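You operate a simulated robot arm through the tools that you are given. There is no shell and no other tool. Be economical: measure what you need, move in short steps, check, and stop when the job is done.

The job below is to be done with a simulated two-armed robot. You get a single attempt, and the scene is never put back.

JOB
Top the relish up with water into the neck of the jar, then close it.
Fine: pour from the enamel jug and put it back; wipe the rim with the damp cloth, put the cloth back and screw the band on.
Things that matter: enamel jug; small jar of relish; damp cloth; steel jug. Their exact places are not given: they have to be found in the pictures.

Only the result counts: the job must be done as asked and must still hold three seconds after the hand-in. Knocking over, shifting, dropping, spilling or breaking anything else fails it. Flat cloth is picked up by pressing the open fingertips on it (5 to 10 N) and closing them slowly along it; thin cloth reads only 2 to 8 mm in the jaws.

ROBOT AND FRAMES
Two 7-joint arms with two-finger parallel grippers on one trunk, on a base that drives. Base frame: it is fixed to the floor where the robot stands at the start and does not move with it; the origin is under the middle of the robot, x ahead of it, y to its left, z up. Readings come in mm, degrees, newtons and seconds.
The left shoulder is at the start at [70, 163, 1145], the right one opposite. With the tool pointing down near the work surface each hand reaches from about 380 to 880 mm from the robot's upright axis, wherever it stands, measured 20 degrees to its own side. Payload 3.43 kg a hand.
The tool frame of a hand sits at the grasp point between the pads (the TCP): z along the fingers, y along the line on which they close. The tips reach 34 mm beyond it. Largest opening 128 mm; finger width 24, thickness 12; the body of the gripper, 48 by 130 mm, starts 96 mm behind the TCP.
Orientation is that of the tool frame in the base frame, as a unit quaternion [x, y, z, w]. With the fingers straight down and closing along the base's y, the tool's x points along the base's -x, its y along +y and its z along -z.

CONTROLS
- The arms move only by the tool servo_tool. It takes "left_steps", "right_steps" or both (then of equal length, played together; a hand with none holds still); each is a list of rows, each a list of 7 numbers: the shift along the base's x, y, z in m, then the turn, a rotation vector about the base's x, y, z in degrees, then the finger opening in m, from 0 to 0.128. In form: [[x, y, z, ax, ay, az, grip], ...]. A call has 1 to 8 rows; each row shifts and turns the commanded pose from where the row before left it. A row lasts 0.2 s, in which the tool goes at most 50 mm and 8.6 degrees; a call with a longer step from one row to the next is refused whole, and so is a gripper value outside its range. Where a pose cannot be reached the arm comes as near as it can. A force on the tool above 90 N (or 10 N above the force at the start of the call, whichever is more), or a blocked arm, ends the call early, and 0.2 s more pass. Each finger travels about 153 mm/s and halts on what it meets, pressing with about 27 N; the grip force reading is that of the motor and also rises with nothing between the fingers. The clock runs only during rows and for 0.2 s after the last one: add rows that do not move to give the fingers time. It gives the time, the measured TCP pose, the force on the tool (base axes), the opening and the grip force at its end, in the units of the frame above (readings bear some noise).
- Cameras (640 x 400 px; columns grow to the right, rows downward): "scene" is now at [140.5, -10.3, 1376.5]; the picture's right is [-0.12, -0.99, 0.00], its down [-0.51, 0.06, -0.86] and it looks along [0.85, -0.10, -0.51] (base axes); focal length 214 px, centre (320, 200). "left" rides on the left gripper at [76, 11, -160] in its tool frame; the picture's right is [-0.15, 0.99, 0.00], its down [-0.88, -0.13, -0.46] and it looks along [-0.45, -0.07, 0.89] (tool axes); focal length 234 px, centre (320, 200). "right" rides on the right gripper at [76, -11, -160] in its tool frame; the picture's right is [0.15, 0.99, 0.00], its down [-0.88, 0.13, -0.46] and it looks along [-0.45, 0.07, 0.89] (tool axes); focal length 234 px, centre (320, 200).
- get_image(camera): a new picture of that camera. The clock stands still meanwhile.
- raise_lower(by): slides the trunk up (or, below 0, down) by that many mm; the arms and the scene camera ride with it, the base frame stays. It gives what a move gives, with no picture.
- base_move(legs): drives the robot by 1 to 6 legs, each [ahead, left, turn to the left] in mm, mm and degrees, along the robot's own axes; the way and the turn of a leg run together, so that a leg with both is an arc; at most 1500 mm and 180 degrees a leg. The arms and the cameras ride along, it lands a little off, and it stops where it bumps. It gives what a move gives.
- head_to(pan, tilt): turns the head with the scene camera to pan (to the left, within 86 degrees either way) and tilt (down, from -29 to 69), counted from straight ahead of the robot. It gives what a move gives.
- measure_at(camera, pixels): for up to 12 pixels [column, row] of the newest picture of that camera ("zoom" is the newest enlarged one), the place [x, y, z] in the base frame of the surface seen there, good to about 2 mm. The clock stands still meanwhile.
- inspect(camera, box): a new picture of the part [left, top, right, bottom] of that camera's present view, enlarged. The clock stands still meanwhile.
- hand_in(): hands the job in; it is judged then, once.

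Work in short steps. Measure before you move; look again where a grasp or a placing could have gone wrong, and mend it. You have 80 turns and 58 pictures in all, those below and enlarged ones among them. Open the grippers and draw the arms clear of the work before you hand the job in, unless the task says otherwise; then end with one line.

The tools are called as a command line: name --argument value ..., lists and objects as JSON in quotes. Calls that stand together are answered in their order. servo_tool: Moves the arms, as the interface text tells. Its arguments: {"type":"object","properties":{"left_steps":{"type":"array"},"right_steps":{"type":"array"}},"required":[]} The other tools are called the same way: raise_lower (by) slides the trunk up or down; base_move (legs) drives the base; head_to (pan, tilt) turns the head that bears the scene camera; get_image (camera) takes a picture; measure_at (camera, pixels) gives the place of the surface under pixels of a picture; inspect (camera, box) takes an enlarged picture of a part of a camera's view; hand_in () hands the job in.

At the start:

```text
time_s: 0.0
left_ee_pos: [513.7, 86.3, 1292.1]
left_tool_rot: [-0.001, 1.0, 0.0, 0.0]
left_ft_force: [-0.2, -0.9, 0.4]
left_grip_width: 128.0
left_finger_force: 0.1
right_ee_pos: [451.1, -262.9, 1285.3]
right_tool_rot: [0.0, 1.0, -0.001, 0.001]
right_ft_force: [-0.7, 0.1, -0.6]
right_grip_width: 128.0
right_finger_force: 0.0
trunk travel left (down, up): [-625.0, 315.0]
robot x, y, heading: [-0.9, -2.4, 0.1]
head pan, tilt: [-6.7, 31.0]
```

scene: 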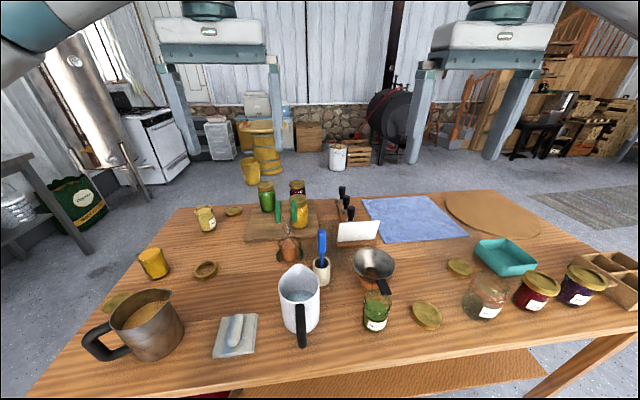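
right: 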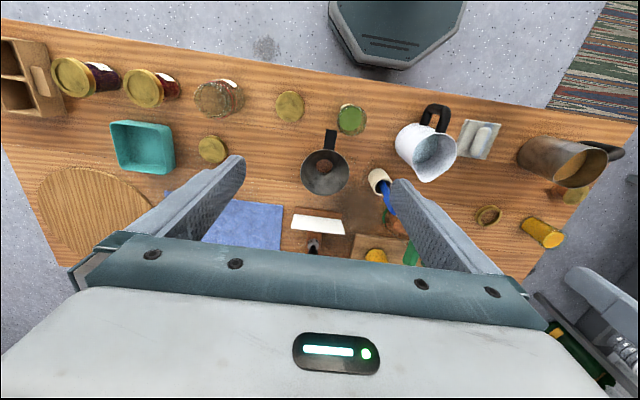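
left: 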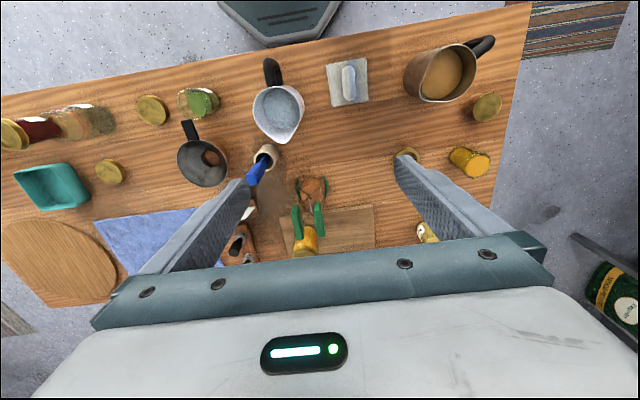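

The white enamel jug is near (300,300), the relish jar near (376,312), the cloth near (235,335), and lids near (427,315) and (460,267). I'll zoom in on that area first.

inspect --camera "scene" --box '[200, 230, 520, 400]'

measure_at --camera "scene" --pixels '[[376, 297], [376, 312], [427, 315], [460, 267], [300, 340], [301, 325], [285, 275], [316, 280], [300, 265], [235, 335], [302, 290], [375, 330]]'

```text
2.00 times, centred on (360, 315) of scene
```

zoom: 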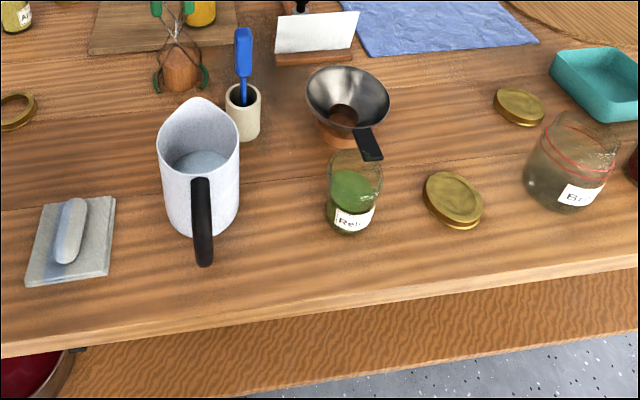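

```text
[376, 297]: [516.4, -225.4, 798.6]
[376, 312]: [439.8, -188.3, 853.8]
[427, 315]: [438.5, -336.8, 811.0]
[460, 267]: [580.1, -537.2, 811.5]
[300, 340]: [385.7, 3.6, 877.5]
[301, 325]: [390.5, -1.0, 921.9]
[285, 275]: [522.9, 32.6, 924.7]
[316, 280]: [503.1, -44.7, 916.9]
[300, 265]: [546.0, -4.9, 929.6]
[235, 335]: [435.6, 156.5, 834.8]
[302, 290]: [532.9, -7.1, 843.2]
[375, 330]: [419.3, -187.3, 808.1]
```

I'll check the card, the jar and the lids at closer zoom.

inspect --camera "scene" --box '[350, 270, 450, 340]'

inspect --camera "left" --box '[130, 50, 330, 170]'

```text
5.71 times, centred on (400, 305) of scene
```

zoom: 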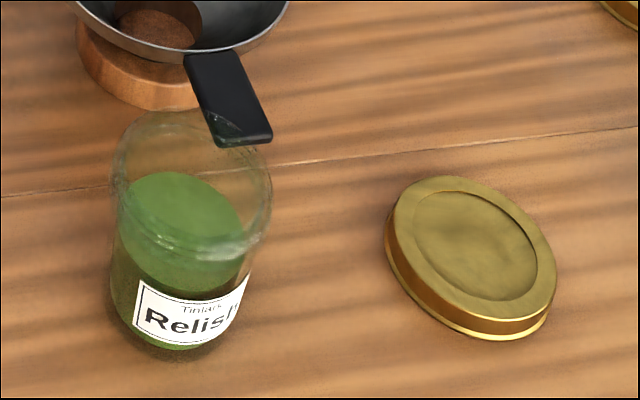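

```text
3.20 times, centred on (230, 110) of left
```

zoom: 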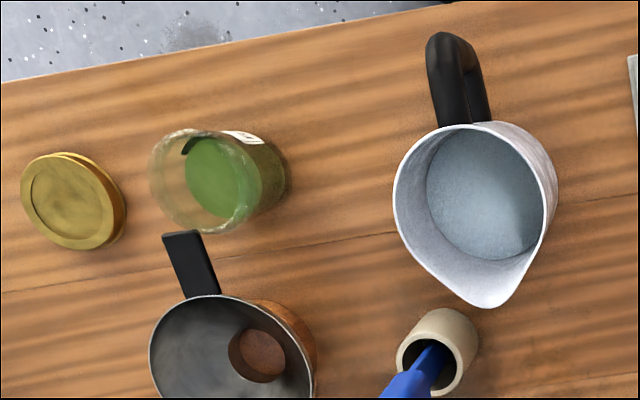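

I'll measure the jar rim, the lid, and the jug features in the zoomed left picture.

measure_at --camera "zoom" --pixels '[[30, 185], [112, 225], [50, 162], [85, 242], [152, 180], [270, 175], [200, 133], [210, 228], [215, 180], [397, 190], [490, 304], [475, 200]]'

inspect --camera "right" --box '[180, 70, 400, 200]'

```text
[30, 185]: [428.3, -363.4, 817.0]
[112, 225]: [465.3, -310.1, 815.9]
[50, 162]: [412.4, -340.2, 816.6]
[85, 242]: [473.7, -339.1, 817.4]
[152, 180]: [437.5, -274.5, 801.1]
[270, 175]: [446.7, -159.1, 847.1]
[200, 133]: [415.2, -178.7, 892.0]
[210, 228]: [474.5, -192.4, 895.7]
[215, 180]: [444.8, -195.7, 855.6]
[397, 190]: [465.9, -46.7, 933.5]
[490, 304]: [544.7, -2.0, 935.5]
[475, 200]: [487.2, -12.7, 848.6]
```

```text
2.91 times, centred on (290, 135) of right
```

zoom: 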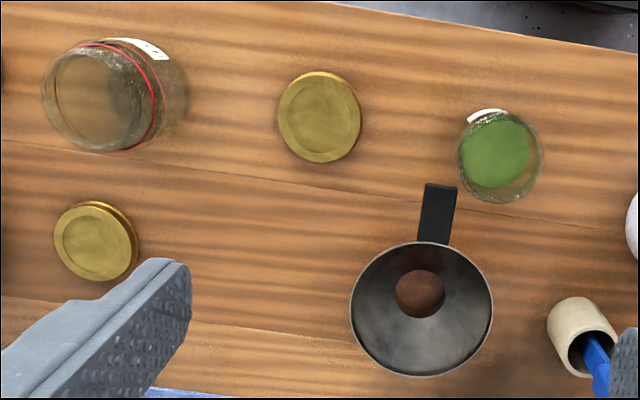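

I'll measure the second lid for comparison, and look at the ring on the left and the card.

measure_at --camera "zoom" --pixels '[[281, 117], [359, 117], [320, 75], [320, 160], [57, 240], [134, 240], [93, 205], [93, 278], [100, 60], [48, 100], [158, 100], [320, 120]]'

inspect --camera "scene" --box '[300, 180, 400, 250]'

inspect --camera "scene" --box '[80, 240, 270, 370]'

```text
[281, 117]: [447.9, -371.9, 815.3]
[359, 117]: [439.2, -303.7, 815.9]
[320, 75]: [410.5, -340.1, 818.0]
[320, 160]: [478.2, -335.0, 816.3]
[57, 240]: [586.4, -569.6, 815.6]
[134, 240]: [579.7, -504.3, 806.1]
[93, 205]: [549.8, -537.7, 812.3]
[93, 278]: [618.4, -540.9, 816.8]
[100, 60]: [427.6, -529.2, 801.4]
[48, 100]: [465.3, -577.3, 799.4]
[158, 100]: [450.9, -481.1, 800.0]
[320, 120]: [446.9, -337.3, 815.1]
```

```text
5.71 times, centred on (350, 215) of scene
```

zoom: 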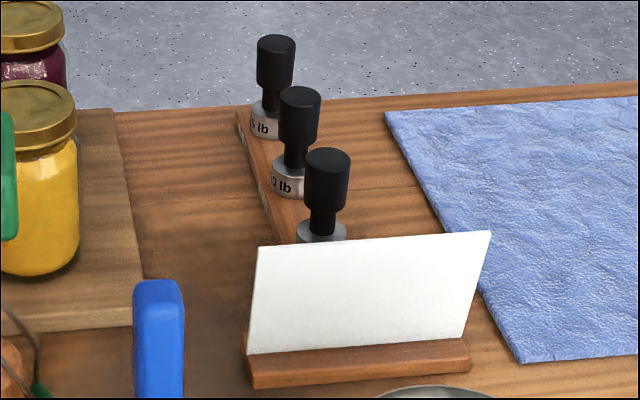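

```text
3.08 times, centred on (175, 305) of scene
```

zoom: 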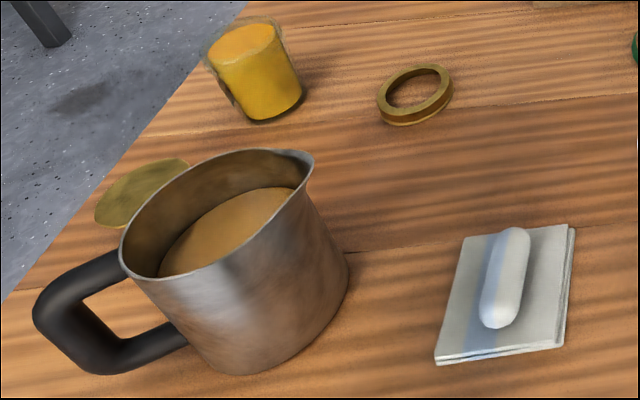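

Nothing on the card faces us. Driving back and a little to the right gives the forward-pointing jug grasp room and brings the jar within reach of both hands.

base_move --legs '[[-180, -90, 0]]'

head_to --pan 0 --tilt 40

get_image --camera "scene"

```text
time_s: 1.6
left_ee_pos: [334.0, -3.0, 1291.6]
left_tool_rot: [0.0, 1.0, 0.0, 0.0]
left_ft_force: [-0.4, -0.2, 0.5]
left_grip_width: 127.6
left_finger_force: 0.0
right_ee_pos: [268.6, -352.7, 1285.3]
right_tool_rot: [0.001, 1.0, 0.0, -0.002]
right_ft_force: [0.5, -0.3, 0.4]
right_grip_width: 128.1
right_finger_force: 0.0
trunk travel left (down, up): [-625.0, 315.0]
robot x, y, heading: [-183.2, -88.5, 0.0]
head pan, tilt: [-6.7, 31.0]
```

```text
time_s: 2.3
left_ee_pos: [332.1, -2.5, 1292.7]
left_tool_rot: [0.0, 1.0, 0.0, 0.0]
left_ft_force: [0.1, 0.0, -0.3]
left_grip_width: 127.8
left_finger_force: 0.0
right_ee_pos: [268.3, -353.2, 1285.5]
right_tool_rot: [0.001, 1.0, -0.001, 0.0]
right_ft_force: [-0.2, -0.1, 0.3]
right_grip_width: 128.4
right_finger_force: 0.1
trunk travel left (down, up): [-625.0, 315.0]
robot x, y, heading: [-181.4, -88.9, -0.0]
head pan, tilt: [0.0, 40.0]
```

```text
48 pictures are left
```

scene: 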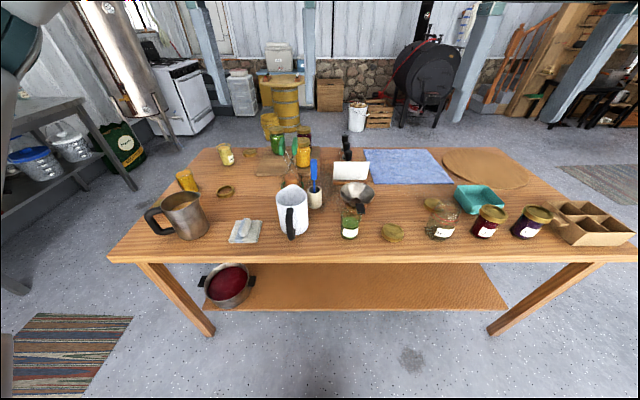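

I'll zoom in on the jug, jar and lid to get the handle's shape.

inspect --camera "scene" --box '[225, 170, 415, 265]'

measure_at --camera "zoom" --pixels '[[220, 122], [220, 140], [221, 170], [222, 195], [224, 215], [227, 228], [233, 170], [210, 170], [415, 150], [396, 150], [440, 150], [416, 228]]'

```text
3.37 times, centred on (320, 218) of scene
```

zoom: 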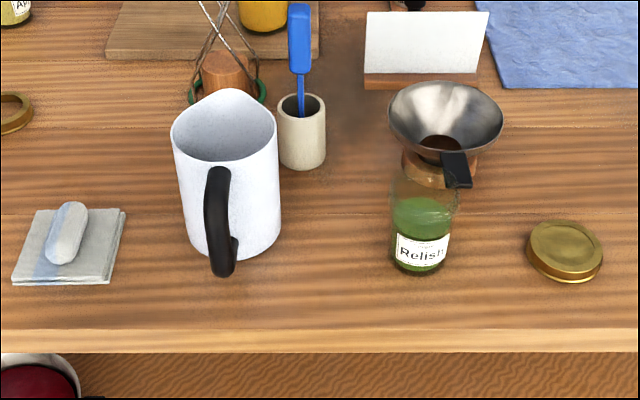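

```text
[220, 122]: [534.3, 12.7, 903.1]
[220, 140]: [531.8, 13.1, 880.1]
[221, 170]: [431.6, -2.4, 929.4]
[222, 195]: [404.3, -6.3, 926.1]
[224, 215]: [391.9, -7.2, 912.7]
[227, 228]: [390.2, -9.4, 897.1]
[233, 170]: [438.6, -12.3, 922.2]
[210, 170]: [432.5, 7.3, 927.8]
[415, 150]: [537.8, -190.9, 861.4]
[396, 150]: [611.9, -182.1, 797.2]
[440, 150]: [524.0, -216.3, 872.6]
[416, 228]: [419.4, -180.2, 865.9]
```

Pinching the thin handle would put the jug's full weight moment on the pads. The steadier grasp is around the body from behind, with fingers forward and straddling the handle. I'll measure the jug sides, the brush cup beside it and the table edge.

measure_at --camera "zoom" --pixels '[[178, 165], [183, 190], [274, 165], [277, 190], [279, 145], [295, 160], [323, 140], [300, 98], [190, 220], [320, 325], [207, 200], [236, 200]]'

inspect --camera "left" --box '[120, 0, 360, 150]'

```text
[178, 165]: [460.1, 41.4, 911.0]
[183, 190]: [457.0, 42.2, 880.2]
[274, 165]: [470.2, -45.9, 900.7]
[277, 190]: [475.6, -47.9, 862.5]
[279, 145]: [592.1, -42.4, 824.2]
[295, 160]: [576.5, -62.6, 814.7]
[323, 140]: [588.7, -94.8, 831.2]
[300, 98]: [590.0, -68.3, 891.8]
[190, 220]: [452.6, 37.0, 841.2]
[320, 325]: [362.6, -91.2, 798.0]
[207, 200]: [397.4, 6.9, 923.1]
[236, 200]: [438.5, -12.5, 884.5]
```

```text
2.67 times, centred on (240, 75) of left
```

zoom: 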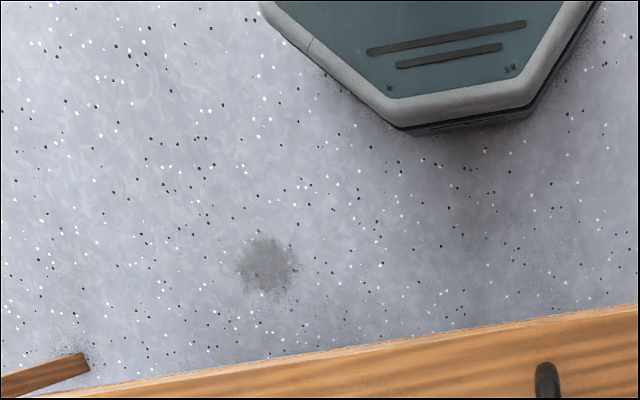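

The cup is at x≥573, well clear. The jug is about 92 mm across, centred near (484,-3). I'll move the left hand aside and pitch the right hand forward as I bring it across.

servo_tool --left_steps '[[0, 0.035, 0, 0, 0, 0, 0.128], [0, 0.035, 0, 0, 0, 0, 0.128], [0, 0.035, 0, 0, 0, 0, 0.128], [0, 0.035, 0, 0, 0, 0, 0.128], [0, 0.035, 0, 0, 0, 0, 0.128], [0, 0.035, 0, 0, 0, 0, 0.128], [0, 0.035, 0, 0, 0, 0, 0.128], [0, 0.035, 0, 0, 0, 0, 0.128]]' --right_steps '[[0, 0.02, -0.025, 0, -8.5, 0, 0.128], [0, 0.02, -0.025, 0, -8.5, 0, 0.128], [0, 0.02, -0.025, 0, -8.5, 0, 0.128], [0, 0.02, -0.025, 0, -8.5, 0, 0.128], [0, 0.02, -0.025, 0, -8.5, 0, 0.128], [0, 0.02, -0.025, 0, -8.5, 0, 0.128], [0, 0.02, -0.025, 0, -8.5, 0, 0.128], [0, 0.02, -0.025, 0, -8.5, 0, 0.128]]'

```text
time_s: 4.1
left_ee_pos: [331.4, 282.4, 1291.2]
left_tool_rot: [0.001, 1.0, -0.002, -0.001]
left_ft_force: [-1.1, 0.3, -0.2]
left_grip_width: 128.0
left_finger_force: 0.1
right_ee_pos: [347.7, -144.6, 1133.8]
right_tool_rot: [0.0, 0.829, -0.001, 0.559]
right_ft_force: [-0.2, 0.2, 0.1]
right_grip_width: 128.1
right_finger_force: 0.1
right hand out of reach, approached as far as the arm can: row 5, 6, 7, 8
trunk travel left (down, up): [-625.0, 315.0]
robot x, y, heading: [-183.7, -87.9, -0.2]
head pan, tilt: [0.0, 40.0]
```

The hand was held out at x=348 because it was too close to the trunk. I'll carry on down and to the left toward the staging point behind the jug.

servo_tool --right_steps '[[0, 0.017, -0.02, 0, 0, 0, 0.128], [0, 0.017, -0.02, 0, 0, 0, 0.128], [0, 0.017, -0.02, 0, 0, 0, 0.128], [0, 0.017, -0.02, 0, 0, 0, 0.128], [0, 0.017, -0.02, 0, 0, 0, 0.128], [0, 0.017, -0.02, 0, 0, 0, 0.128]]'

```text
time_s: 5.5
left_ee_pos: [332.9, 279.7, 1291.5]
left_tool_rot: [0.0, 1.0, -0.001, 0.0]
left_ft_force: [-0.1, -0.5, 0.2]
left_grip_width: 128.0
left_finger_force: 0.1
right_ee_pos: [347.3, -44.7, 1012.6]
right_tool_rot: [0.0, 0.829, 0.001, 0.559]
right_ft_force: [0.2, -0.4, 0.9]
right_grip_width: 127.8
right_finger_force: 0.1
trunk travel left (down, up): [-625.0, 315.0]
robot x, y, heading: [-179.4, -90.5, 0.1]
head pan, tilt: [0.0, 40.0]
```

Tilt is now 22° below horizontal. I'll align with y=-3 and descend behind the jug.

servo_tool --right_steps '[[0, 0.01, -0.025, 0, 0, 0, 0.128], [0, 0.01, -0.025, 0, 0, 0, 0.128], [0, 0.01, -0.025, 0, 0, 0, 0.128], [0, 0.01, -0.025, 0, 0, 0, 0.128], [0, 0.002, -0.024, 0, 0, 0, 0.128], [0, 0, 0, 0, 0, 0, 0.128]]'

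get_image --camera "right"

inspect --camera "scene" --box '[200, 150, 440, 300]'

```text
time_s: 6.9
left_ee_pos: [331.9, 277.9, 1291.7]
left_tool_rot: [0.0, 1.0, 0.0, 0.0]
left_ft_force: [-0.1, 0.0, -0.3]
left_grip_width: 127.9
left_finger_force: 0.1
right_ee_pos: [347.4, -2.9, 889.9]
right_tool_rot: [0.001, 0.829, 0.0, 0.559]
right_ft_force: [0.1, -0.6, 0.7]
right_grip_width: 128.0
right_finger_force: 0.1
trunk travel left (down, up): [-625.0, 315.0]
robot x, y, heading: [-181.9, -89.7, -0.2]
head pan, tilt: [0.0, 40.0]
```

```text
45 pictures are left
```

right: 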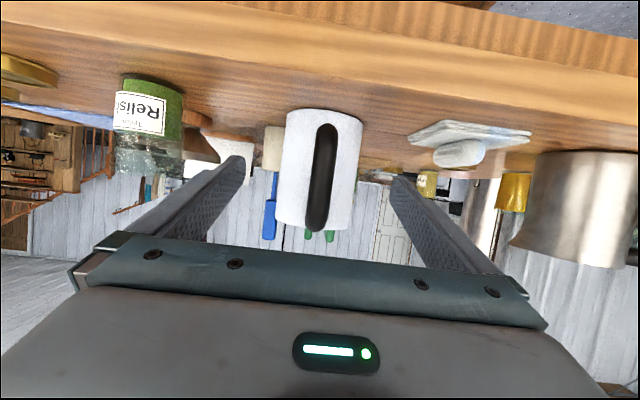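

```text
2.67 times, centred on (320, 225) of scene
```

zoom: 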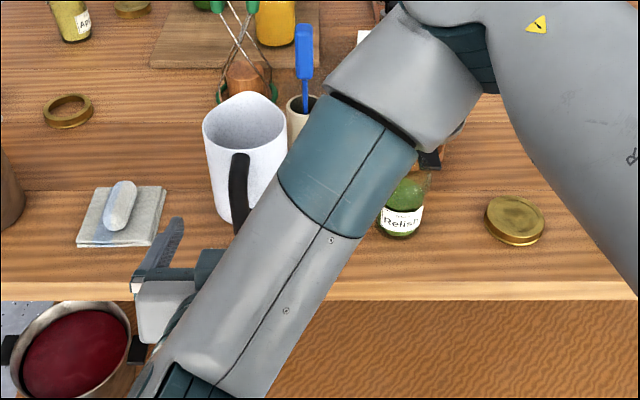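

The jug and handle are centred between the fingers at columns 240 to 395. I'll check the distances with the right camera before going forward.

measure_at --camera "right" --pixels '[[290, 170], [355, 170], [325, 160], [325, 205], [320, 225], [345, 130], [325, 140]]'

measure_at --camera "zoom" --pixels '[[330, 130], [355, 160], [300, 200], [400, 40], [560, 150], [240, 280]]'

```text
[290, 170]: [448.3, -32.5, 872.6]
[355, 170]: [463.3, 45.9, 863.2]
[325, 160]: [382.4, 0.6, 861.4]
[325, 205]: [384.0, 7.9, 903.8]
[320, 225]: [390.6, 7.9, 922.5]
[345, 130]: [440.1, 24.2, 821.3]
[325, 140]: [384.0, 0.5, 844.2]
```

```text
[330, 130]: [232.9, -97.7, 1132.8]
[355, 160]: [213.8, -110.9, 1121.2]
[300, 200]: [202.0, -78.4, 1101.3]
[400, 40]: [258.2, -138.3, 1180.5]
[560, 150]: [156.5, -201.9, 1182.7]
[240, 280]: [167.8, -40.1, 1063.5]
```

The handle's back is at x≈383, so stopping the TCP at x=469 keeps the palm about 7 mm off it. Moving forward with the fingers open.

servo_tool --right_steps '[[0.025, 0.0, 0, 0, 0, 0, 0.128], [0.025, 0.0, 0, 0, 0, 0, 0.128], [0.025, 0, 0, 0, 0, 0, 0.128], [0.025, 0, 0, 0, 0, 0, 0.128], [0.016, 0, 0, 0, 0, 0, 0.128], [0.006, 0, 0, 0, 0, 0, 0.128], [0, 0, 0, 0, 0, 0, 0.128]]'

get_image --camera "right"

```text
time_s: 8.5
left_ee_pos: [332.6, 278.2, 1292.4]
left_tool_rot: [0.001, 1.0, 0.001, 0.001]
left_ft_force: [0.8, 0.4, 0.1]
left_grip_width: 127.7
left_finger_force: 0.1
right_ee_pos: [470.2, -3.2, 888.8]
right_tool_rot: [0.001, 0.829, 0.0, 0.559]
right_ft_force: [-0.3, 0.3, 0.3]
right_grip_width: 127.9
right_finger_force: 0.0
trunk travel left (down, up): [-625.0, 315.0]
robot x, y, heading: [-181.6, -89.3, -0.3]
head pan, tilt: [0.0, 40.0]
```

```text
43 pictures are left
```

right: 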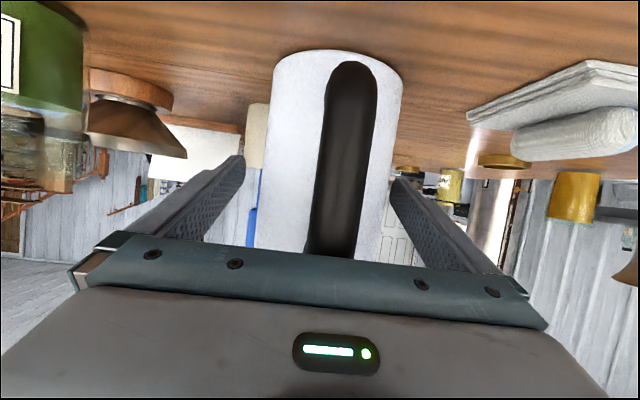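

The jug sits slightly toward +y of the jaw centre, so I'll shift 3 mm and close gently in stages.

servo_tool --right_steps '[[0, 0.003, 0, 0, 0, 0, 0.118], [0, 0, 0, 0, 0, 0, 0.108], [0, 0, 0, 0, 0, 0, 0.1], [0, 0, 0, 0, 0, 0, 0.094], [0, 0, 0, 0, 0, 0, 0.088], [0, 0, 0, 0, 0, 0, 0.08], [0, 0, 0, 0, 0, 0, 0.07], [0, 0, 0, 0, 0, 0, 0.07]]'

```text
time_s: 10.3
left_ee_pos: [332.1, 278.6, 1292.3]
left_tool_rot: [0.0, 1.0, 0.0, 0.0]
left_ft_force: [0.6, -0.7, 0.7]
left_grip_width: 128.2
left_finger_force: 0.0
right_ee_pos: [470.6, 0.3, 888.7]
right_tool_rot: [0.001, 0.829, 0.0, 0.559]
right_ft_force: [-0.3, -0.8, -0.1]
right_grip_width: 99.1
right_finger_force: 27.3
trunk travel left (down, up): [-625.0, 315.0]
robot x, y, heading: [-180.8, -87.0, 0.3]
head pan, tilt: [0.0, 40.0]
```

The jug is held at 99 mm and 27 N. I'll lift slowly and look at it.

servo_tool --right_steps '[[0, 0, 0.005, 0, 0, 0, 0.06], [0, 0, 0.01, 0, 0, 0, 0.06], [0, 0, 0.015, 0, 0, 0, 0.06], [0, 0, 0.02, 0, 0, 0, 0.06], [0, 0, 0.02, 0, 0, 0, 0.06], [0, 0, 0, 0, 0, 0, 0.06]]'

get_image --camera "right"

inspect --camera "scene" --box '[200, 130, 440, 280]'

```text
time_s: 11.7
left_ee_pos: [333.0, 278.5, 1292.0]
left_tool_rot: [0.001, 1.0, 0.0, -0.001]
left_ft_force: [0.1, -0.4, -0.5]
left_grip_width: 128.0
left_finger_force: 0.2
right_ee_pos: [468.9, -0.2, 957.8]
right_tool_rot: [0.0, 0.829, 0.0, 0.559]
right_ft_force: [0.0, 0.3, -4.7]
right_grip_width: 99.0
right_finger_force: 27.5
trunk travel left (down, up): [-625.0, 315.0]
robot x, y, heading: [-182.9, -92.5, -0.2]
head pan, tilt: [0.0, 40.0]
```

```text
42 pictures are left
```

right: 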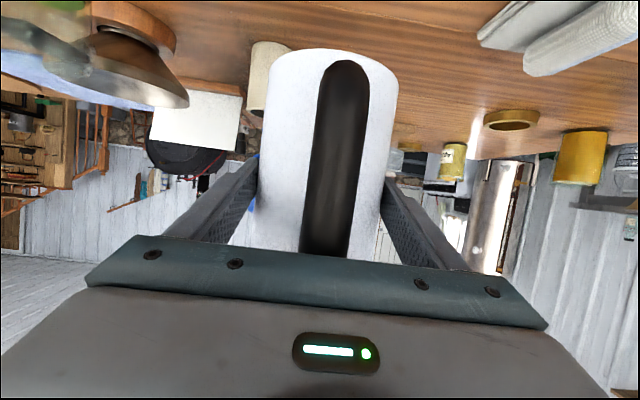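

```text
2.67 times, centred on (320, 205) of scene
```

zoom: 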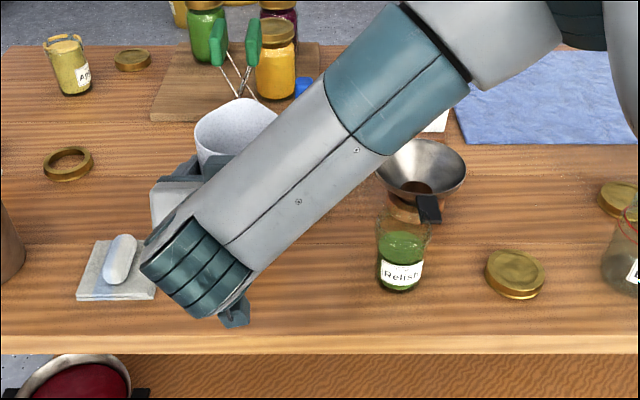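

The jug hangs level with 4.7 N on the wrist, and nothing slipped. I'll raise it, then carry it to above and behind the relish jar at (445,-187), keeping it upright.

servo_tool --right_steps '[[0, 0, 0.025, 0, 0, 0, 0.06], [0, 0, 0.03, 0, 0, 0, 0.06], [-0.015, -0.025, 0.025, 0, 0, 0, 0.06], [-0.02, -0.035, 0, 0, 0, 0, 0.06], [-0.02, -0.035, 0, 0, 0, 0, 0.06], [-0.02, -0.035, 0, 0, 0, 0, 0.06], [-0.015, -0.03, 0, 0, 0, 0, 0.06], [-0.009, -0.0235, 0, 0, 0, 0, 0.06]]'

```text
time_s: 13.5
left_ee_pos: [333.0, 278.0, 1291.9]
left_tool_rot: [0.0, 1.0, 0.0, 0.0]
left_ft_force: [0.0, -0.8, -0.1]
left_grip_width: 128.2
left_finger_force: 0.1
right_ee_pos: [381.0, -178.2, 1037.3]
right_tool_rot: [0.0, 0.829, 0.001, 0.559]
right_ft_force: [0.9, 0.4, -4.9]
right_grip_width: 98.9
right_finger_force: 27.0
right hand out of reach, approached as far as the arm can: row 8
trunk travel left (down, up): [-625.0, 315.0]
robot x, y, heading: [-180.4, -84.5, -0.1]
head pan, tilt: [0.0, 40.0]
```

I'll tilt about 48°, still short of pouring by my estimate, while settling back and down toward the jar.

servo_tool --right_steps '[[0, -0.003, 0, 0, 6, 0, 0.06], [0, -0.002, 0, 0, 7, 0, 0.06], [-0.003, 0, -0.005, 0, 7, 0, 0.06], [-0.004, 0, -0.006, 0, 7, 0, 0.06], [-0.005, 0, -0.008, 0, 7, 0, 0.06], [-0.005, 0, -0.008, 0, 7, 0, 0.06], [-0.003, 0, -0.006, 0, 7, 0, 0.06], [0, 0, 0, 0, 0, 0, 0.06]]'

get_image --camera "scene"

```text
time_s: 15.3
left_ee_pos: [331.0, 277.8, 1292.5]
left_tool_rot: [0.001, 1.0, 0.0, 0.0]
left_ft_force: [-0.3, 0.2, -0.2]
left_grip_width: 127.8
left_finger_force: 0.1
right_ee_pos: [361.6, -183.1, 1005.5]
right_tool_rot: [0.001, 0.985, 0.0, 0.172]
right_ft_force: [0.0, 0.6, -5.1]
right_grip_width: 99.2
right_finger_force: 27.1
trunk travel left (down, up): [-625.0, 315.0]
robot x, y, heading: [-181.7, -89.0, -0.1]
head pan, tilt: [0.0, 40.0]
```

```text
40 pictures are left
```

scene: 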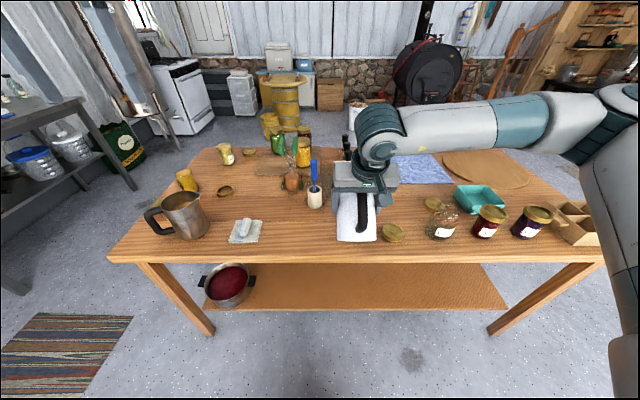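

The jug hides the jar from the head camera, so I'll bring the left hand in from the left and tilt it so its camera watches the jar and spout.

servo_tool --left_steps '[[0, -0.033, -0.035, -7.5, 0, 0, 0.128], [0, -0.033, -0.035, -7.5, 0, 0, 0.128], [0, -0.033, -0.035, -7.5, 0, 0, 0.128], [0, -0.033, -0.035, -7.5, 0, 0, 0.128], [0, -0.033, -0.035, -7.5, 0, 0, 0.128], [0, -0.033, -0.035, -7.5, 0, 0, 0.128], [0, -0.033, -0.035, -7.5, 0, 0, 0.128], [0, -0.033, -0.035, -7.5, 0, 0, 0.128]]'

get_image --camera "left"

```text
time_s: 17.1
left_ee_pos: [331.9, 13.9, 1011.5]
left_tool_rot: [-0.001, 0.866, -0.501, 0.0]
left_ft_force: [0.4, -0.8, -0.1]
left_grip_width: 127.8
left_finger_force: 0.1
right_ee_pos: [363.4, -183.1, 1005.4]
right_tool_rot: [0.0, 0.985, 0.001, 0.172]
right_ft_force: [0.2, -0.8, -4.1]
right_grip_width: 98.7
right_finger_force: 27.2
trunk travel left (down, up): [-625.0, 315.0]
robot x, y, heading: [-179.0, -87.2, -0.2]
head pan, tilt: [0.0, 40.0]
```

```text
39 pictures are left
```

left: 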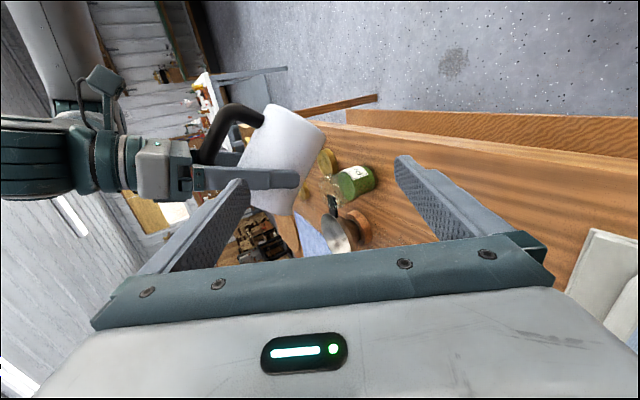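

This view shows the jar at (355,180) and the jug, with image left being up. I'll zoom and measure the spout and jar mouth.

inspect --camera "left" --box '[220, 90, 400, 250]'

measure_at --camera "left" --pixels '[[290, 211], [320, 128], [285, 200], [335, 180], [345, 198], [330, 190], [370, 185], [340, 172]]'

```text
2.50 times, centred on (310, 170) of left
```

zoom: 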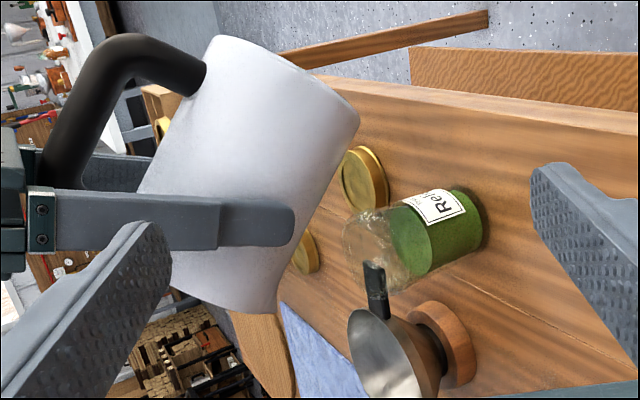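

```text
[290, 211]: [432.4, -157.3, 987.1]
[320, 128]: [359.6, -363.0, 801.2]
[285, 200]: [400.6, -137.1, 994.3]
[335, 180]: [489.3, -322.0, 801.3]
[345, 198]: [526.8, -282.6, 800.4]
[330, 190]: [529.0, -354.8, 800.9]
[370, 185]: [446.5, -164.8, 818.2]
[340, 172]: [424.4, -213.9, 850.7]
```

The spout computes to about (445,-187,979). I'll lower it to about 20 mm above the rim while tilting to 60°, keeping it over the jar.

servo_tool --right_steps '[[0, 0, -0.015, 0, 2, 0, 0.06], [0, 0, -0.015, 0, 2, 0, 0.06], [0, 0, -0.012, 0, 2, 0, 0.06], [-0.001, 0, -0.007, 0, 3, 0, 0.06], [-0.001, 0, 0, 0, 3, 0, 0.06], [0, 0, 0, 0, 0, 0, 0.06]]'

inspect --camera "left" --box '[220, 90, 400, 250]'

```text
time_s: 18.5
left_ee_pos: [332.6, 13.7, 1011.4]
left_tool_rot: [0.0, 0.866, -0.5, 0.0]
left_ft_force: [0.0, 0.7, 0.3]
left_grip_width: 128.1
left_finger_force: 0.1
right_ee_pos: [360.0, -182.1, 955.6]
right_tool_rot: [0.001, 0.998, 0.0, 0.069]
right_ft_force: [0.3, -0.1, -5.1]
right_grip_width: 99.0
right_finger_force: 27.4
trunk travel left (down, up): [-625.0, 315.0]
robot x, y, heading: [-182.0, -91.3, -0.1]
head pan, tilt: [0.0, 40.0]
```

```text
2.50 times, centred on (310, 170) of left
```

zoom: 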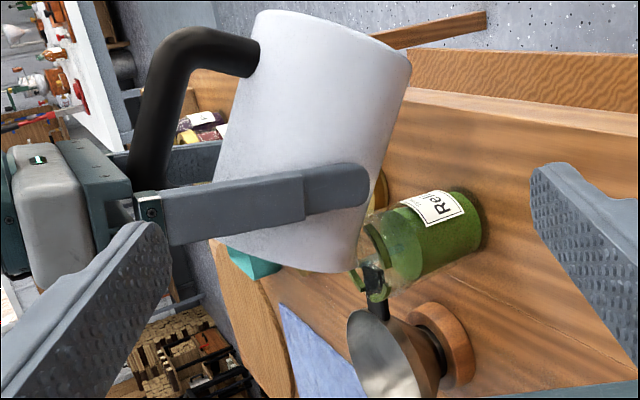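

The spout lies over the mouth. I'll tilt in small steps with the spout pinned, then look.

servo_tool --right_steps '[[0.0025, 0, 0.0039, 0, 3, 0, 0.06], [0.0025, 0, 0.0039, 0, 3, 0, 0.06]]'

inspect --camera "left" --box '[290, 130, 390, 230]'

```text
time_s: 19.1
left_ee_pos: [332.8, 14.5, 1012.2]
left_tool_rot: [0.001, 0.866, -0.5, 0.0]
left_ft_force: [-0.6, -0.3, 0.4]
left_grip_width: 128.0
left_finger_force: 0.0
right_ee_pos: [365.0, -181.9, 964.2]
right_tool_rot: [0.001, 1.0, 0.0, 0.017]
right_ft_force: [-0.3, -0.7, -4.1]
right_grip_width: 99.1
right_finger_force: 27.0
trunk travel left (down, up): [-625.0, 315.0]
robot x, y, heading: [-184.1, -89.1, -0.1]
head pan, tilt: [0.0, 40.0]
```

```text
4.00 times, centred on (340, 180) of left
```

zoom: 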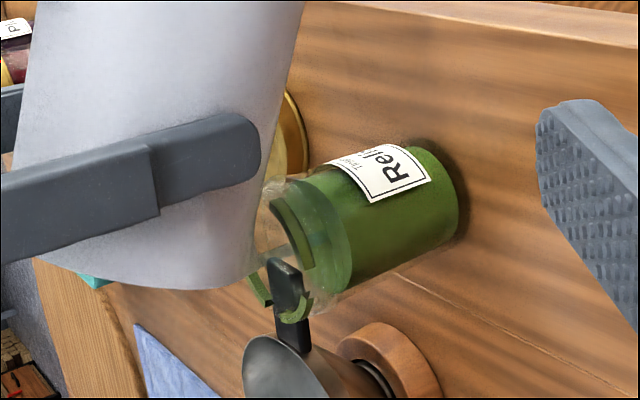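

A thin stream seems to be falling into the mouth and the level is rising. I'll hold briefly with a tiny extra tilt and look again.

servo_tool --right_steps '[[0.0008, 0, 0.0013, 0, 1, 0, 0.06]]'

inspect --camera "left" --box '[290, 130, 390, 230]'

```text
time_s: 19.5
left_ee_pos: [332.8, 14.4, 1012.3]
left_tool_rot: [0.0, 0.866, -0.5, -0.001]
left_ft_force: [0.7, 0.6, -0.3]
left_grip_width: 128.0
left_finger_force: 0.0
right_ee_pos: [367.0, -182.8, 965.5]
right_tool_rot: [0.0, 1.0, 0.0, 0.008]
right_ft_force: [-0.8, -0.9, -4.2]
right_grip_width: 98.9
right_finger_force: 27.4
trunk travel left (down, up): [-625.0, 315.0]
robot x, y, heading: [-179.2, -89.8, -0.1]
head pan, tilt: [0.0, 40.0]
```

```text
4.00 times, centred on (340, 180) of left
```

zoom: 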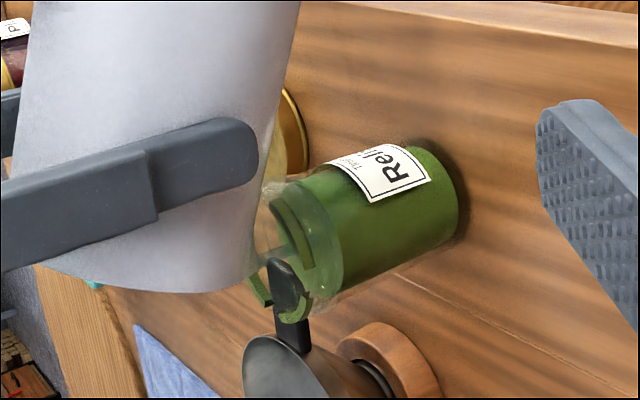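

The green column is growing slowly. I'll measure some points and continue with a small tilt.

measure_at --camera "zoom" --pixels '[[330, 235], [345, 235], [320, 250], [290, 240], [295, 225], [270, 265], [430, 215], [312, 300], [270, 195]]'

servo_tool --right_steps '[[0.0008, 0, 0.0013, 0, 1, 0, 0.06], [0, 0, 0, 0, 0, 0, 0.06]]'

inspect --camera "left" --box '[320, 155, 380, 215]'

```text
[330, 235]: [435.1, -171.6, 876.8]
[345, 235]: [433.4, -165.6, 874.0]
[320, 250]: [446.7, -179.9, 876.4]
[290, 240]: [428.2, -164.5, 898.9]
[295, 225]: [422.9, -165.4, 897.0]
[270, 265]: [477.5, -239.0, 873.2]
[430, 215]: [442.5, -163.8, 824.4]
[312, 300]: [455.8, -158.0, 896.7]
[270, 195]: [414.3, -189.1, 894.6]
```

```text
time_s: 20.1
left_ee_pos: [332.1, 14.0, 1012.5]
left_tool_rot: [0.0, 0.866, -0.5, 0.001]
left_ft_force: [0.2, -0.6, 0.8]
left_grip_width: 127.8
left_finger_force: 0.0
right_ee_pos: [367.3, -181.4, 967.7]
right_tool_rot: [0.0, 1.0, 0.001, 0.0]
right_ft_force: [0.0, 0.5, -4.4]
right_grip_width: 98.9
right_finger_force: 27.4
trunk travel left (down, up): [-625.0, 315.0]
robot x, y, heading: [-181.4, -84.6, 0.1]
head pan, tilt: [0.0, 40.0]
```

```text
6.67 times, centred on (350, 185) of left
```

zoom: 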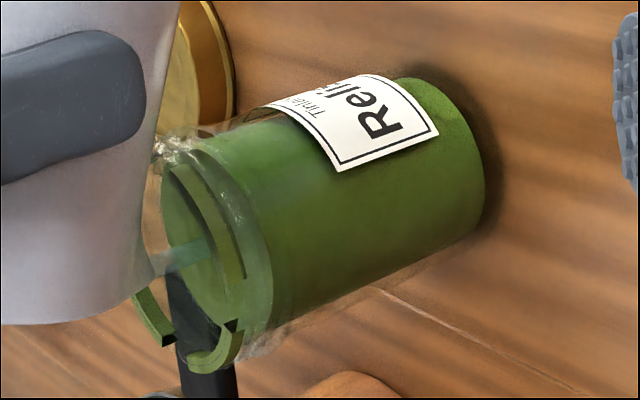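

The level is now near the rim, since the surface shows left of the green smears. I'll stop the pour at once by tilting back while keeping the spout over the mouth.

servo_tool --right_steps '[[-0.004, 0, -0.006, 0, -8.5, 0, 0.06], [0, 0, 0.012, 0, -8.5, 0, 0.06], [0, 0, 0.02, 0, -8.5, 0, 0.06]]'

inspect --camera "left" --box '[320, 155, 380, 215]'

```text
time_s: 20.9
left_ee_pos: [330.9, 13.5, 1011.7]
left_tool_rot: [0.0, 0.866, -0.5, 0.0]
left_ft_force: [-0.3, 0.3, -0.2]
left_grip_width: 128.0
left_finger_force: 0.0
right_ee_pos: [361.8, -182.7, 991.6]
right_tool_rot: [0.0, 0.975, 0.001, 0.223]
right_ft_force: [0.1, 0.6, -4.0]
right_grip_width: 99.1
right_finger_force: 26.8
trunk travel left (down, up): [-625.0, 315.0]
robot x, y, heading: [-179.4, -89.6, -0.2]
head pan, tilt: [0.0, 40.0]
```

```text
6.67 times, centred on (350, 185) of left
```

zoom: 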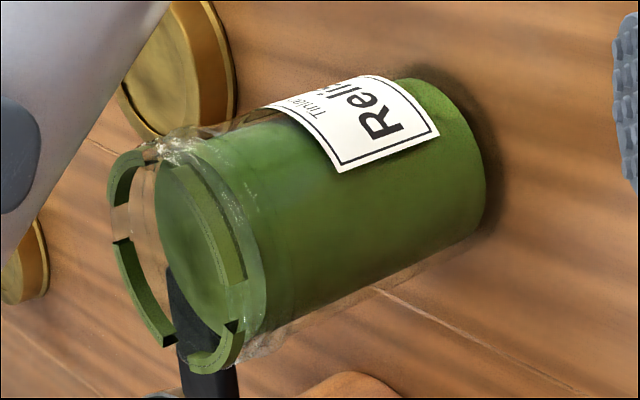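

Pouring has stopped and the green smears on the rim are clear. I'll measure the level against the rim.

measure_at --camera "zoom" --pixels '[[180, 225], [195, 270], [170, 260], [205, 200], [130, 180], [145, 300], [225, 240], [220, 350], [250, 230], [112, 190]]'

```text
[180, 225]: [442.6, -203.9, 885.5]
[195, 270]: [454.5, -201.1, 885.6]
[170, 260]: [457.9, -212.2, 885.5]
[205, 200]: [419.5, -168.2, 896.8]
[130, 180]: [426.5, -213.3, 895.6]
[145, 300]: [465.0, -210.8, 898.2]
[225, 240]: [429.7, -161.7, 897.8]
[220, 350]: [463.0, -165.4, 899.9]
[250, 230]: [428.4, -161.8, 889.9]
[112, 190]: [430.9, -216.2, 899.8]
```

The level is z≈885.5 with the rim at about 897. I'll locate the shoulder to confirm the water is in the neck.

measure_at --camera "zoom" --pixels '[[300, 240], [285, 240], [275, 240], [268, 240], [262, 240], [256, 240], [250, 240], [244, 240], [238, 240], [232, 240]]'

inspect --camera "left" --box '[330, 165, 365, 210]'

```text
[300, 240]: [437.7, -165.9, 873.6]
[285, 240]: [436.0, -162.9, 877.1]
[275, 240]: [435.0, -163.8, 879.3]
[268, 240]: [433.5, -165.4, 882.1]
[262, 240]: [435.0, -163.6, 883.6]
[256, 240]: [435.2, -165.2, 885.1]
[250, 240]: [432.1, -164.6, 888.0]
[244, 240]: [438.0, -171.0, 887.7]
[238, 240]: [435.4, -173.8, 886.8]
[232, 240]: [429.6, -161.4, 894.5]
```

```text
8.89 times, centred on (348, 188) of left
```

zoom: 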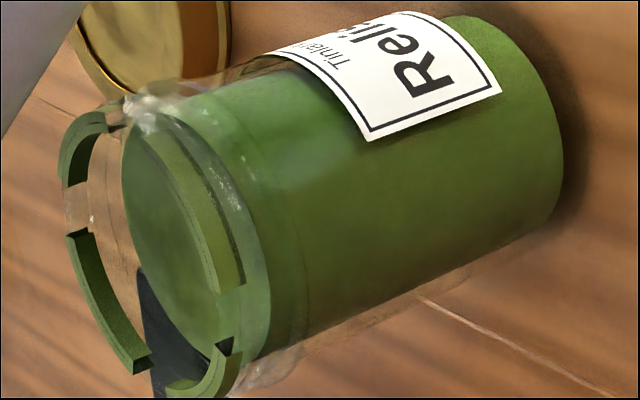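

The level is mid-neck. I'll retract the left hand and bring the jug upright, raised over the jar.

servo_tool --left_steps '[[0, 0.033, 0.035, 7.5, 0, 0, 0.128], [0, 0.033, 0.035, 7.5, 0, 0, 0.128], [0, 0.033, 0.035, 7.5, 0, 0, 0.128], [0, 0.033, 0.035, 7.5, 0, 0, 0.128], [0, 0.033, 0.035, 7.5, 0, 0, 0.128], [0, 0.033, 0.035, 7.5, 0, 0, 0.128], [0, 0.033, 0.035, 7.5, 0, 0, 0.128], [0, 0.033, 0.035, 7.5, 0, 0, 0.128]]' --right_steps '[[0, 0, 0.01, 0, -5, 0, 0.06], [0.002, 0, 0.01, 0, -5, 0, 0.06], [0.003, 0, 0.01, 0, -5, 0, 0.06], [0.003, 0, 0.01, 0, -5, 0, 0.06], [0.003, 0, 0.005, 0, -5.5, 0, 0.06], [0.003, 0, 0.003, 0, -5.5, 0, 0.06], [0.003, 0, 0, 0, -5.6, 0, 0.06], [0.003, 0, 0, 0, -5.6, 0, 0.06]]'

```text
time_s: 22.7
left_ee_pos: [333.2, 275.7, 1294.4]
left_tool_rot: [0.0, 1.0, 0.0, 0.001]
left_ft_force: [-0.7, -0.3, 0.0]
left_grip_width: 128.2
left_finger_force: 0.0
right_ee_pos: [382.2, -183.9, 1041.1]
right_tool_rot: [0.0, 0.83, 0.001, 0.558]
right_ft_force: [0.7, 0.2, -2.9]
right_grip_width: 98.8
right_finger_force: 27.3
trunk travel left (down, up): [-625.0, 315.0]
robot x, y, heading: [-179.3, -89.1, 0.0]
head pan, tilt: [0.0, 40.0]
```

Now I'll carry it back to above its original spot at (470.6, 0.3).

servo_tool --right_steps '[[0.006, 0.02, 0, 0, 0, 0, 0.06], [0.012, 0.03, 0, 0, 0, 0, 0.06], [0.014, 0.03, 0, 0, 0, 0, 0.06], [0.014, 0.03, 0, 0, 0, 0, 0.06], [0.014, 0.03, 0, 0, 0, 0, 0.06], [0.014, 0.025, -0.02, 0, 0, 0, 0.06], [0.0134, 0.0192, -0.03, 0, 0, 0, 0.06], [0, 0, -0.02, 0, 0, 0, 0.06]]'

```text
time_s: 24.5
left_ee_pos: [334.6, 277.4, 1294.3]
left_tool_rot: [-0.001, 1.0, 0.0, 0.0]
left_ft_force: [0.1, 0.4, 0.1]
left_grip_width: 127.8
left_finger_force: 0.0
right_ee_pos: [468.9, 1.5, 969.3]
right_tool_rot: [0.0, 0.831, 0.001, 0.556]
right_ft_force: [-0.2, -0.2, -3.5]
right_grip_width: 98.8
right_finger_force: 27.7
trunk travel left (down, up): [-625.0, 315.0]
robot x, y, heading: [-181.8, -88.6, -0.1]
head pan, tilt: [0.0, 40.0]
```

I'll lower it to just above the table and check it sits upright before the touchdown.

servo_tool --right_steps '[[0.001, -0.001, -0.02, 0, 0, 0, 0.06], [0, 0, -0.02, 0, 0, 0, 0.06], [0, 0, -0.02, 0, 0, 0, 0.06], [0, 0, -0.012, 0, 0, 0, 0.06], [0, 0, 0, 0, 0, 0, 0.06]]'

get_image --camera "right"

```text
time_s: 25.7
left_ee_pos: [334.6, 276.8, 1292.0]
left_tool_rot: [0.0, 1.0, -0.001, 0.001]
left_ft_force: [-0.7, 0.5, -0.2]
left_grip_width: 128.0
left_finger_force: 0.0
right_ee_pos: [471.2, 0.6, 897.8]
right_tool_rot: [0.001, 0.83, 0.0, 0.557]
right_ft_force: [0.5, -0.2, -4.1]
right_grip_width: 99.0
right_finger_force: 26.9
trunk travel left (down, up): [-625.0, 315.0]
robot x, y, heading: [-181.2, -89.6, -0.1]
head pan, tilt: [0.0, 40.0]
```

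```text
31 pictures are left
```

right: 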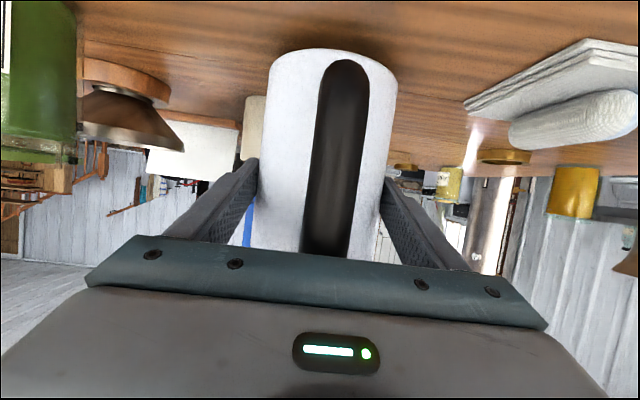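

It's upright and unslipped. I'll lower the last 9 mm, with force as a check, then release slowly.

servo_tool --right_steps '[[0, 0, -0.004, 0, 0, 0, 0.06], [0, 0, -0.003, 0, 0, 0, 0.06], [0, 0, -0.002, 0, 0, 0, 0.06], [0, 0, 0, 0, 0, 0, 0.06]]'

```text
time_s: 26.7
left_ee_pos: [333.1, 277.1, 1293.4]
left_tool_rot: [0.0, 1.0, 0.0, 0.0]
left_ft_force: [-0.2, -0.1, 0.2]
left_grip_width: 128.1
left_finger_force: 0.1
right_ee_pos: [472.3, 0.9, 890.3]
right_tool_rot: [0.001, 0.831, 0.0, 0.557]
right_ft_force: [0.1, -0.3, -2.5]
right_grip_width: 99.2
right_finger_force: 27.7
trunk travel left (down, up): [-625.0, 315.0]
robot x, y, heading: [-184.1, -88.2, -0.2]
head pan, tilt: [0.0, 40.0]
```

It's touching and partly unloaded. One more millimetre, then open and withdraw straight back.

servo_tool --right_steps '[[0, 0, -0.001, 0, 0, 0, 0.06], [0, 0, -0.0005, 0, 0, 0, 0.1], [0, 0, 0, 0, 0, 0, 0.106], [0, 0, 0, 0, 0, 0, 0.116], [0, 0, 0, 0, 0, 0, 0.128], [0, 0, 0, 0, 0, 0, 0.128], [-0.015, 0, 0, 0, 0, 0, 0.128], [-0.025, 0, 0, 0, 0, 0, 0.128]]'

servo_tool --right_steps '[[-0.03, 0, 0, 0, 0, 0, 0.128], [-0.03, 0, 0, 0, 0, 0, 0.128], [-0.025, 0, 0.005, 0, 0, 0, 0.128], [0, 0, 0.02, 0, 0, 0, 0.128], [0, 0, 0.03, 0, 0, 0, 0.128], [0, 0, 0.04, 0, 0, 0, 0.128], [0, -0.02, 0.04, 0, 0, 0, 0.128], [0, -0.03, 0.03, 0, 0, 0, 0.128]]'

get_image --camera "scene"

```text
time_s: 28.5
left_ee_pos: [334.7, 277.4, 1293.0]
left_tool_rot: [0.0, 1.0, -0.001, -0.001]
left_ft_force: [0.3, 0.4, 0.3]
left_grip_width: 127.9
left_finger_force: 0.1
right_ee_pos: [429.6, 0.7, 888.1]
right_tool_rot: [0.001, 0.83, -0.001, 0.557]
right_ft_force: [0.6, 0.2, 0.2]
right_grip_width: 128.1
right_finger_force: 0.1
trunk travel left (down, up): [-625.0, 315.0]
robot x, y, heading: [-179.4, -90.5, 0.1]
head pan, tilt: [0.0, 40.0]
```

```text
time_s: 30.3
left_ee_pos: [333.4, 275.8, 1294.3]
left_tool_rot: [0.0, 1.0, 0.0, 0.001]
left_ft_force: [-1.4, 0.4, -0.2]
left_grip_width: 128.0
left_finger_force: 0.1
right_ee_pos: [346.0, -49.5, 1055.5]
right_tool_rot: [0.0, 0.83, 0.001, 0.557]
right_ft_force: [1.0, 0.2, -0.2]
right_grip_width: 128.3
right_finger_force: 0.0
trunk travel left (down, up): [-625.0, 315.0]
robot x, y, heading: [-181.7, -87.4, -0.0]
head pan, tilt: [0.0, 40.0]
```

```text
30 pictures are left
```

scene: 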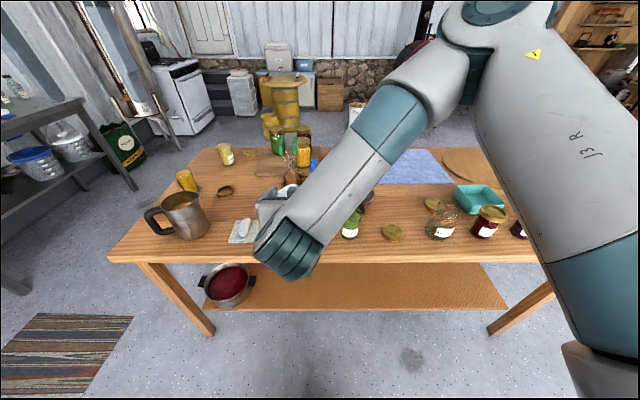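

The jug is back. I'll swing the right hand up and over toward the lid and look at the cloth with the left camera.

servo_tool --right_steps '[[0.01, -0.036, 0.012, 0, 8.5, 0, 0.128], [0.01, -0.036, 0.012, 0, 8.5, 0, 0.128], [0.01, -0.036, 0.01, 0, 8.5, 0, 0.128], [0.01, -0.036, 0.01, 0, 8.5, 0, 0.128], [0.01, -0.036, 0.01, 0, 8.5, 0, 0.128], [0.01, -0.036, 0, 0, 8.5, 0, 0.128], [0.01, -0.036, 0, 0, 8.5, 0, 0.128], [0.01, -0.036, 0, 0, 8.2, 0, 0.128]]' --left_steps '[[0, -0.015, -0.02, 0, 0, 0, 0.128], [0, -0.015, -0.02, 0, 0, 0, 0.128], [0, -0.015, -0.02, 0, 0, 0, 0.128], [0, -0.015, -0.02, 0, 0, 0, 0.128], [0, -0.015, -0.02, 0, 0, 0, 0.128], [0, -0.015, -0.02, 0, 0, 0, 0.128], [0, -0.015, -0.02, 0, 0, 0, 0.128], [0, -0.015, -0.02, 0, 0, 0, 0.128]]'

inspect --camera "left" --box '[170, 20, 470, 220]'

inspect --camera "scene" --box '[210, 170, 430, 270]'

```text
time_s: 32.1
left_ee_pos: [335.9, 157.5, 1131.5]
left_tool_rot: [-0.001, 1.0, 0.0, -0.001]
left_ft_force: [0.4, 0.1, -0.1]
left_grip_width: 128.1
left_finger_force: 0.0
right_ee_pos: [427.3, -339.2, 1106.7]
right_tool_rot: [0.0, 1.0, 0.001, -0.002]
right_ft_force: [0.7, 0.3, 1.0]
right_grip_width: 127.8
right_finger_force: 0.0
trunk travel left (down, up): [-625.0, 315.0]
robot x, y, heading: [-178.7, -89.9, 0.0]
head pan, tilt: [0.0, 40.0]
```

```text
2.00 times, centred on (320, 120) of left
```

zoom: 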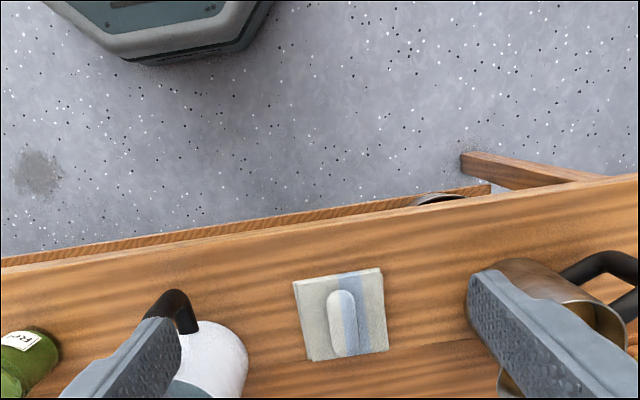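

```text
2.91 times, centred on (320, 220) of scene
```

zoom: 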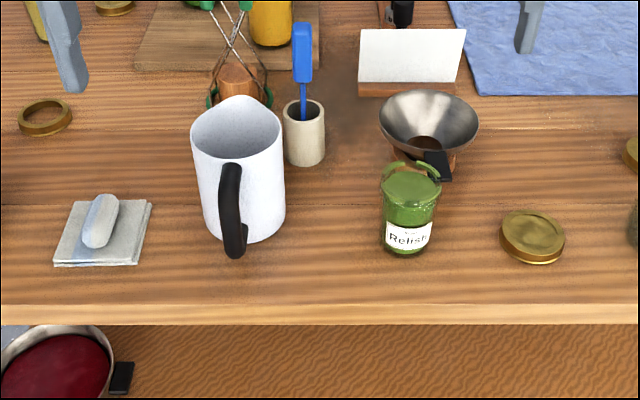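

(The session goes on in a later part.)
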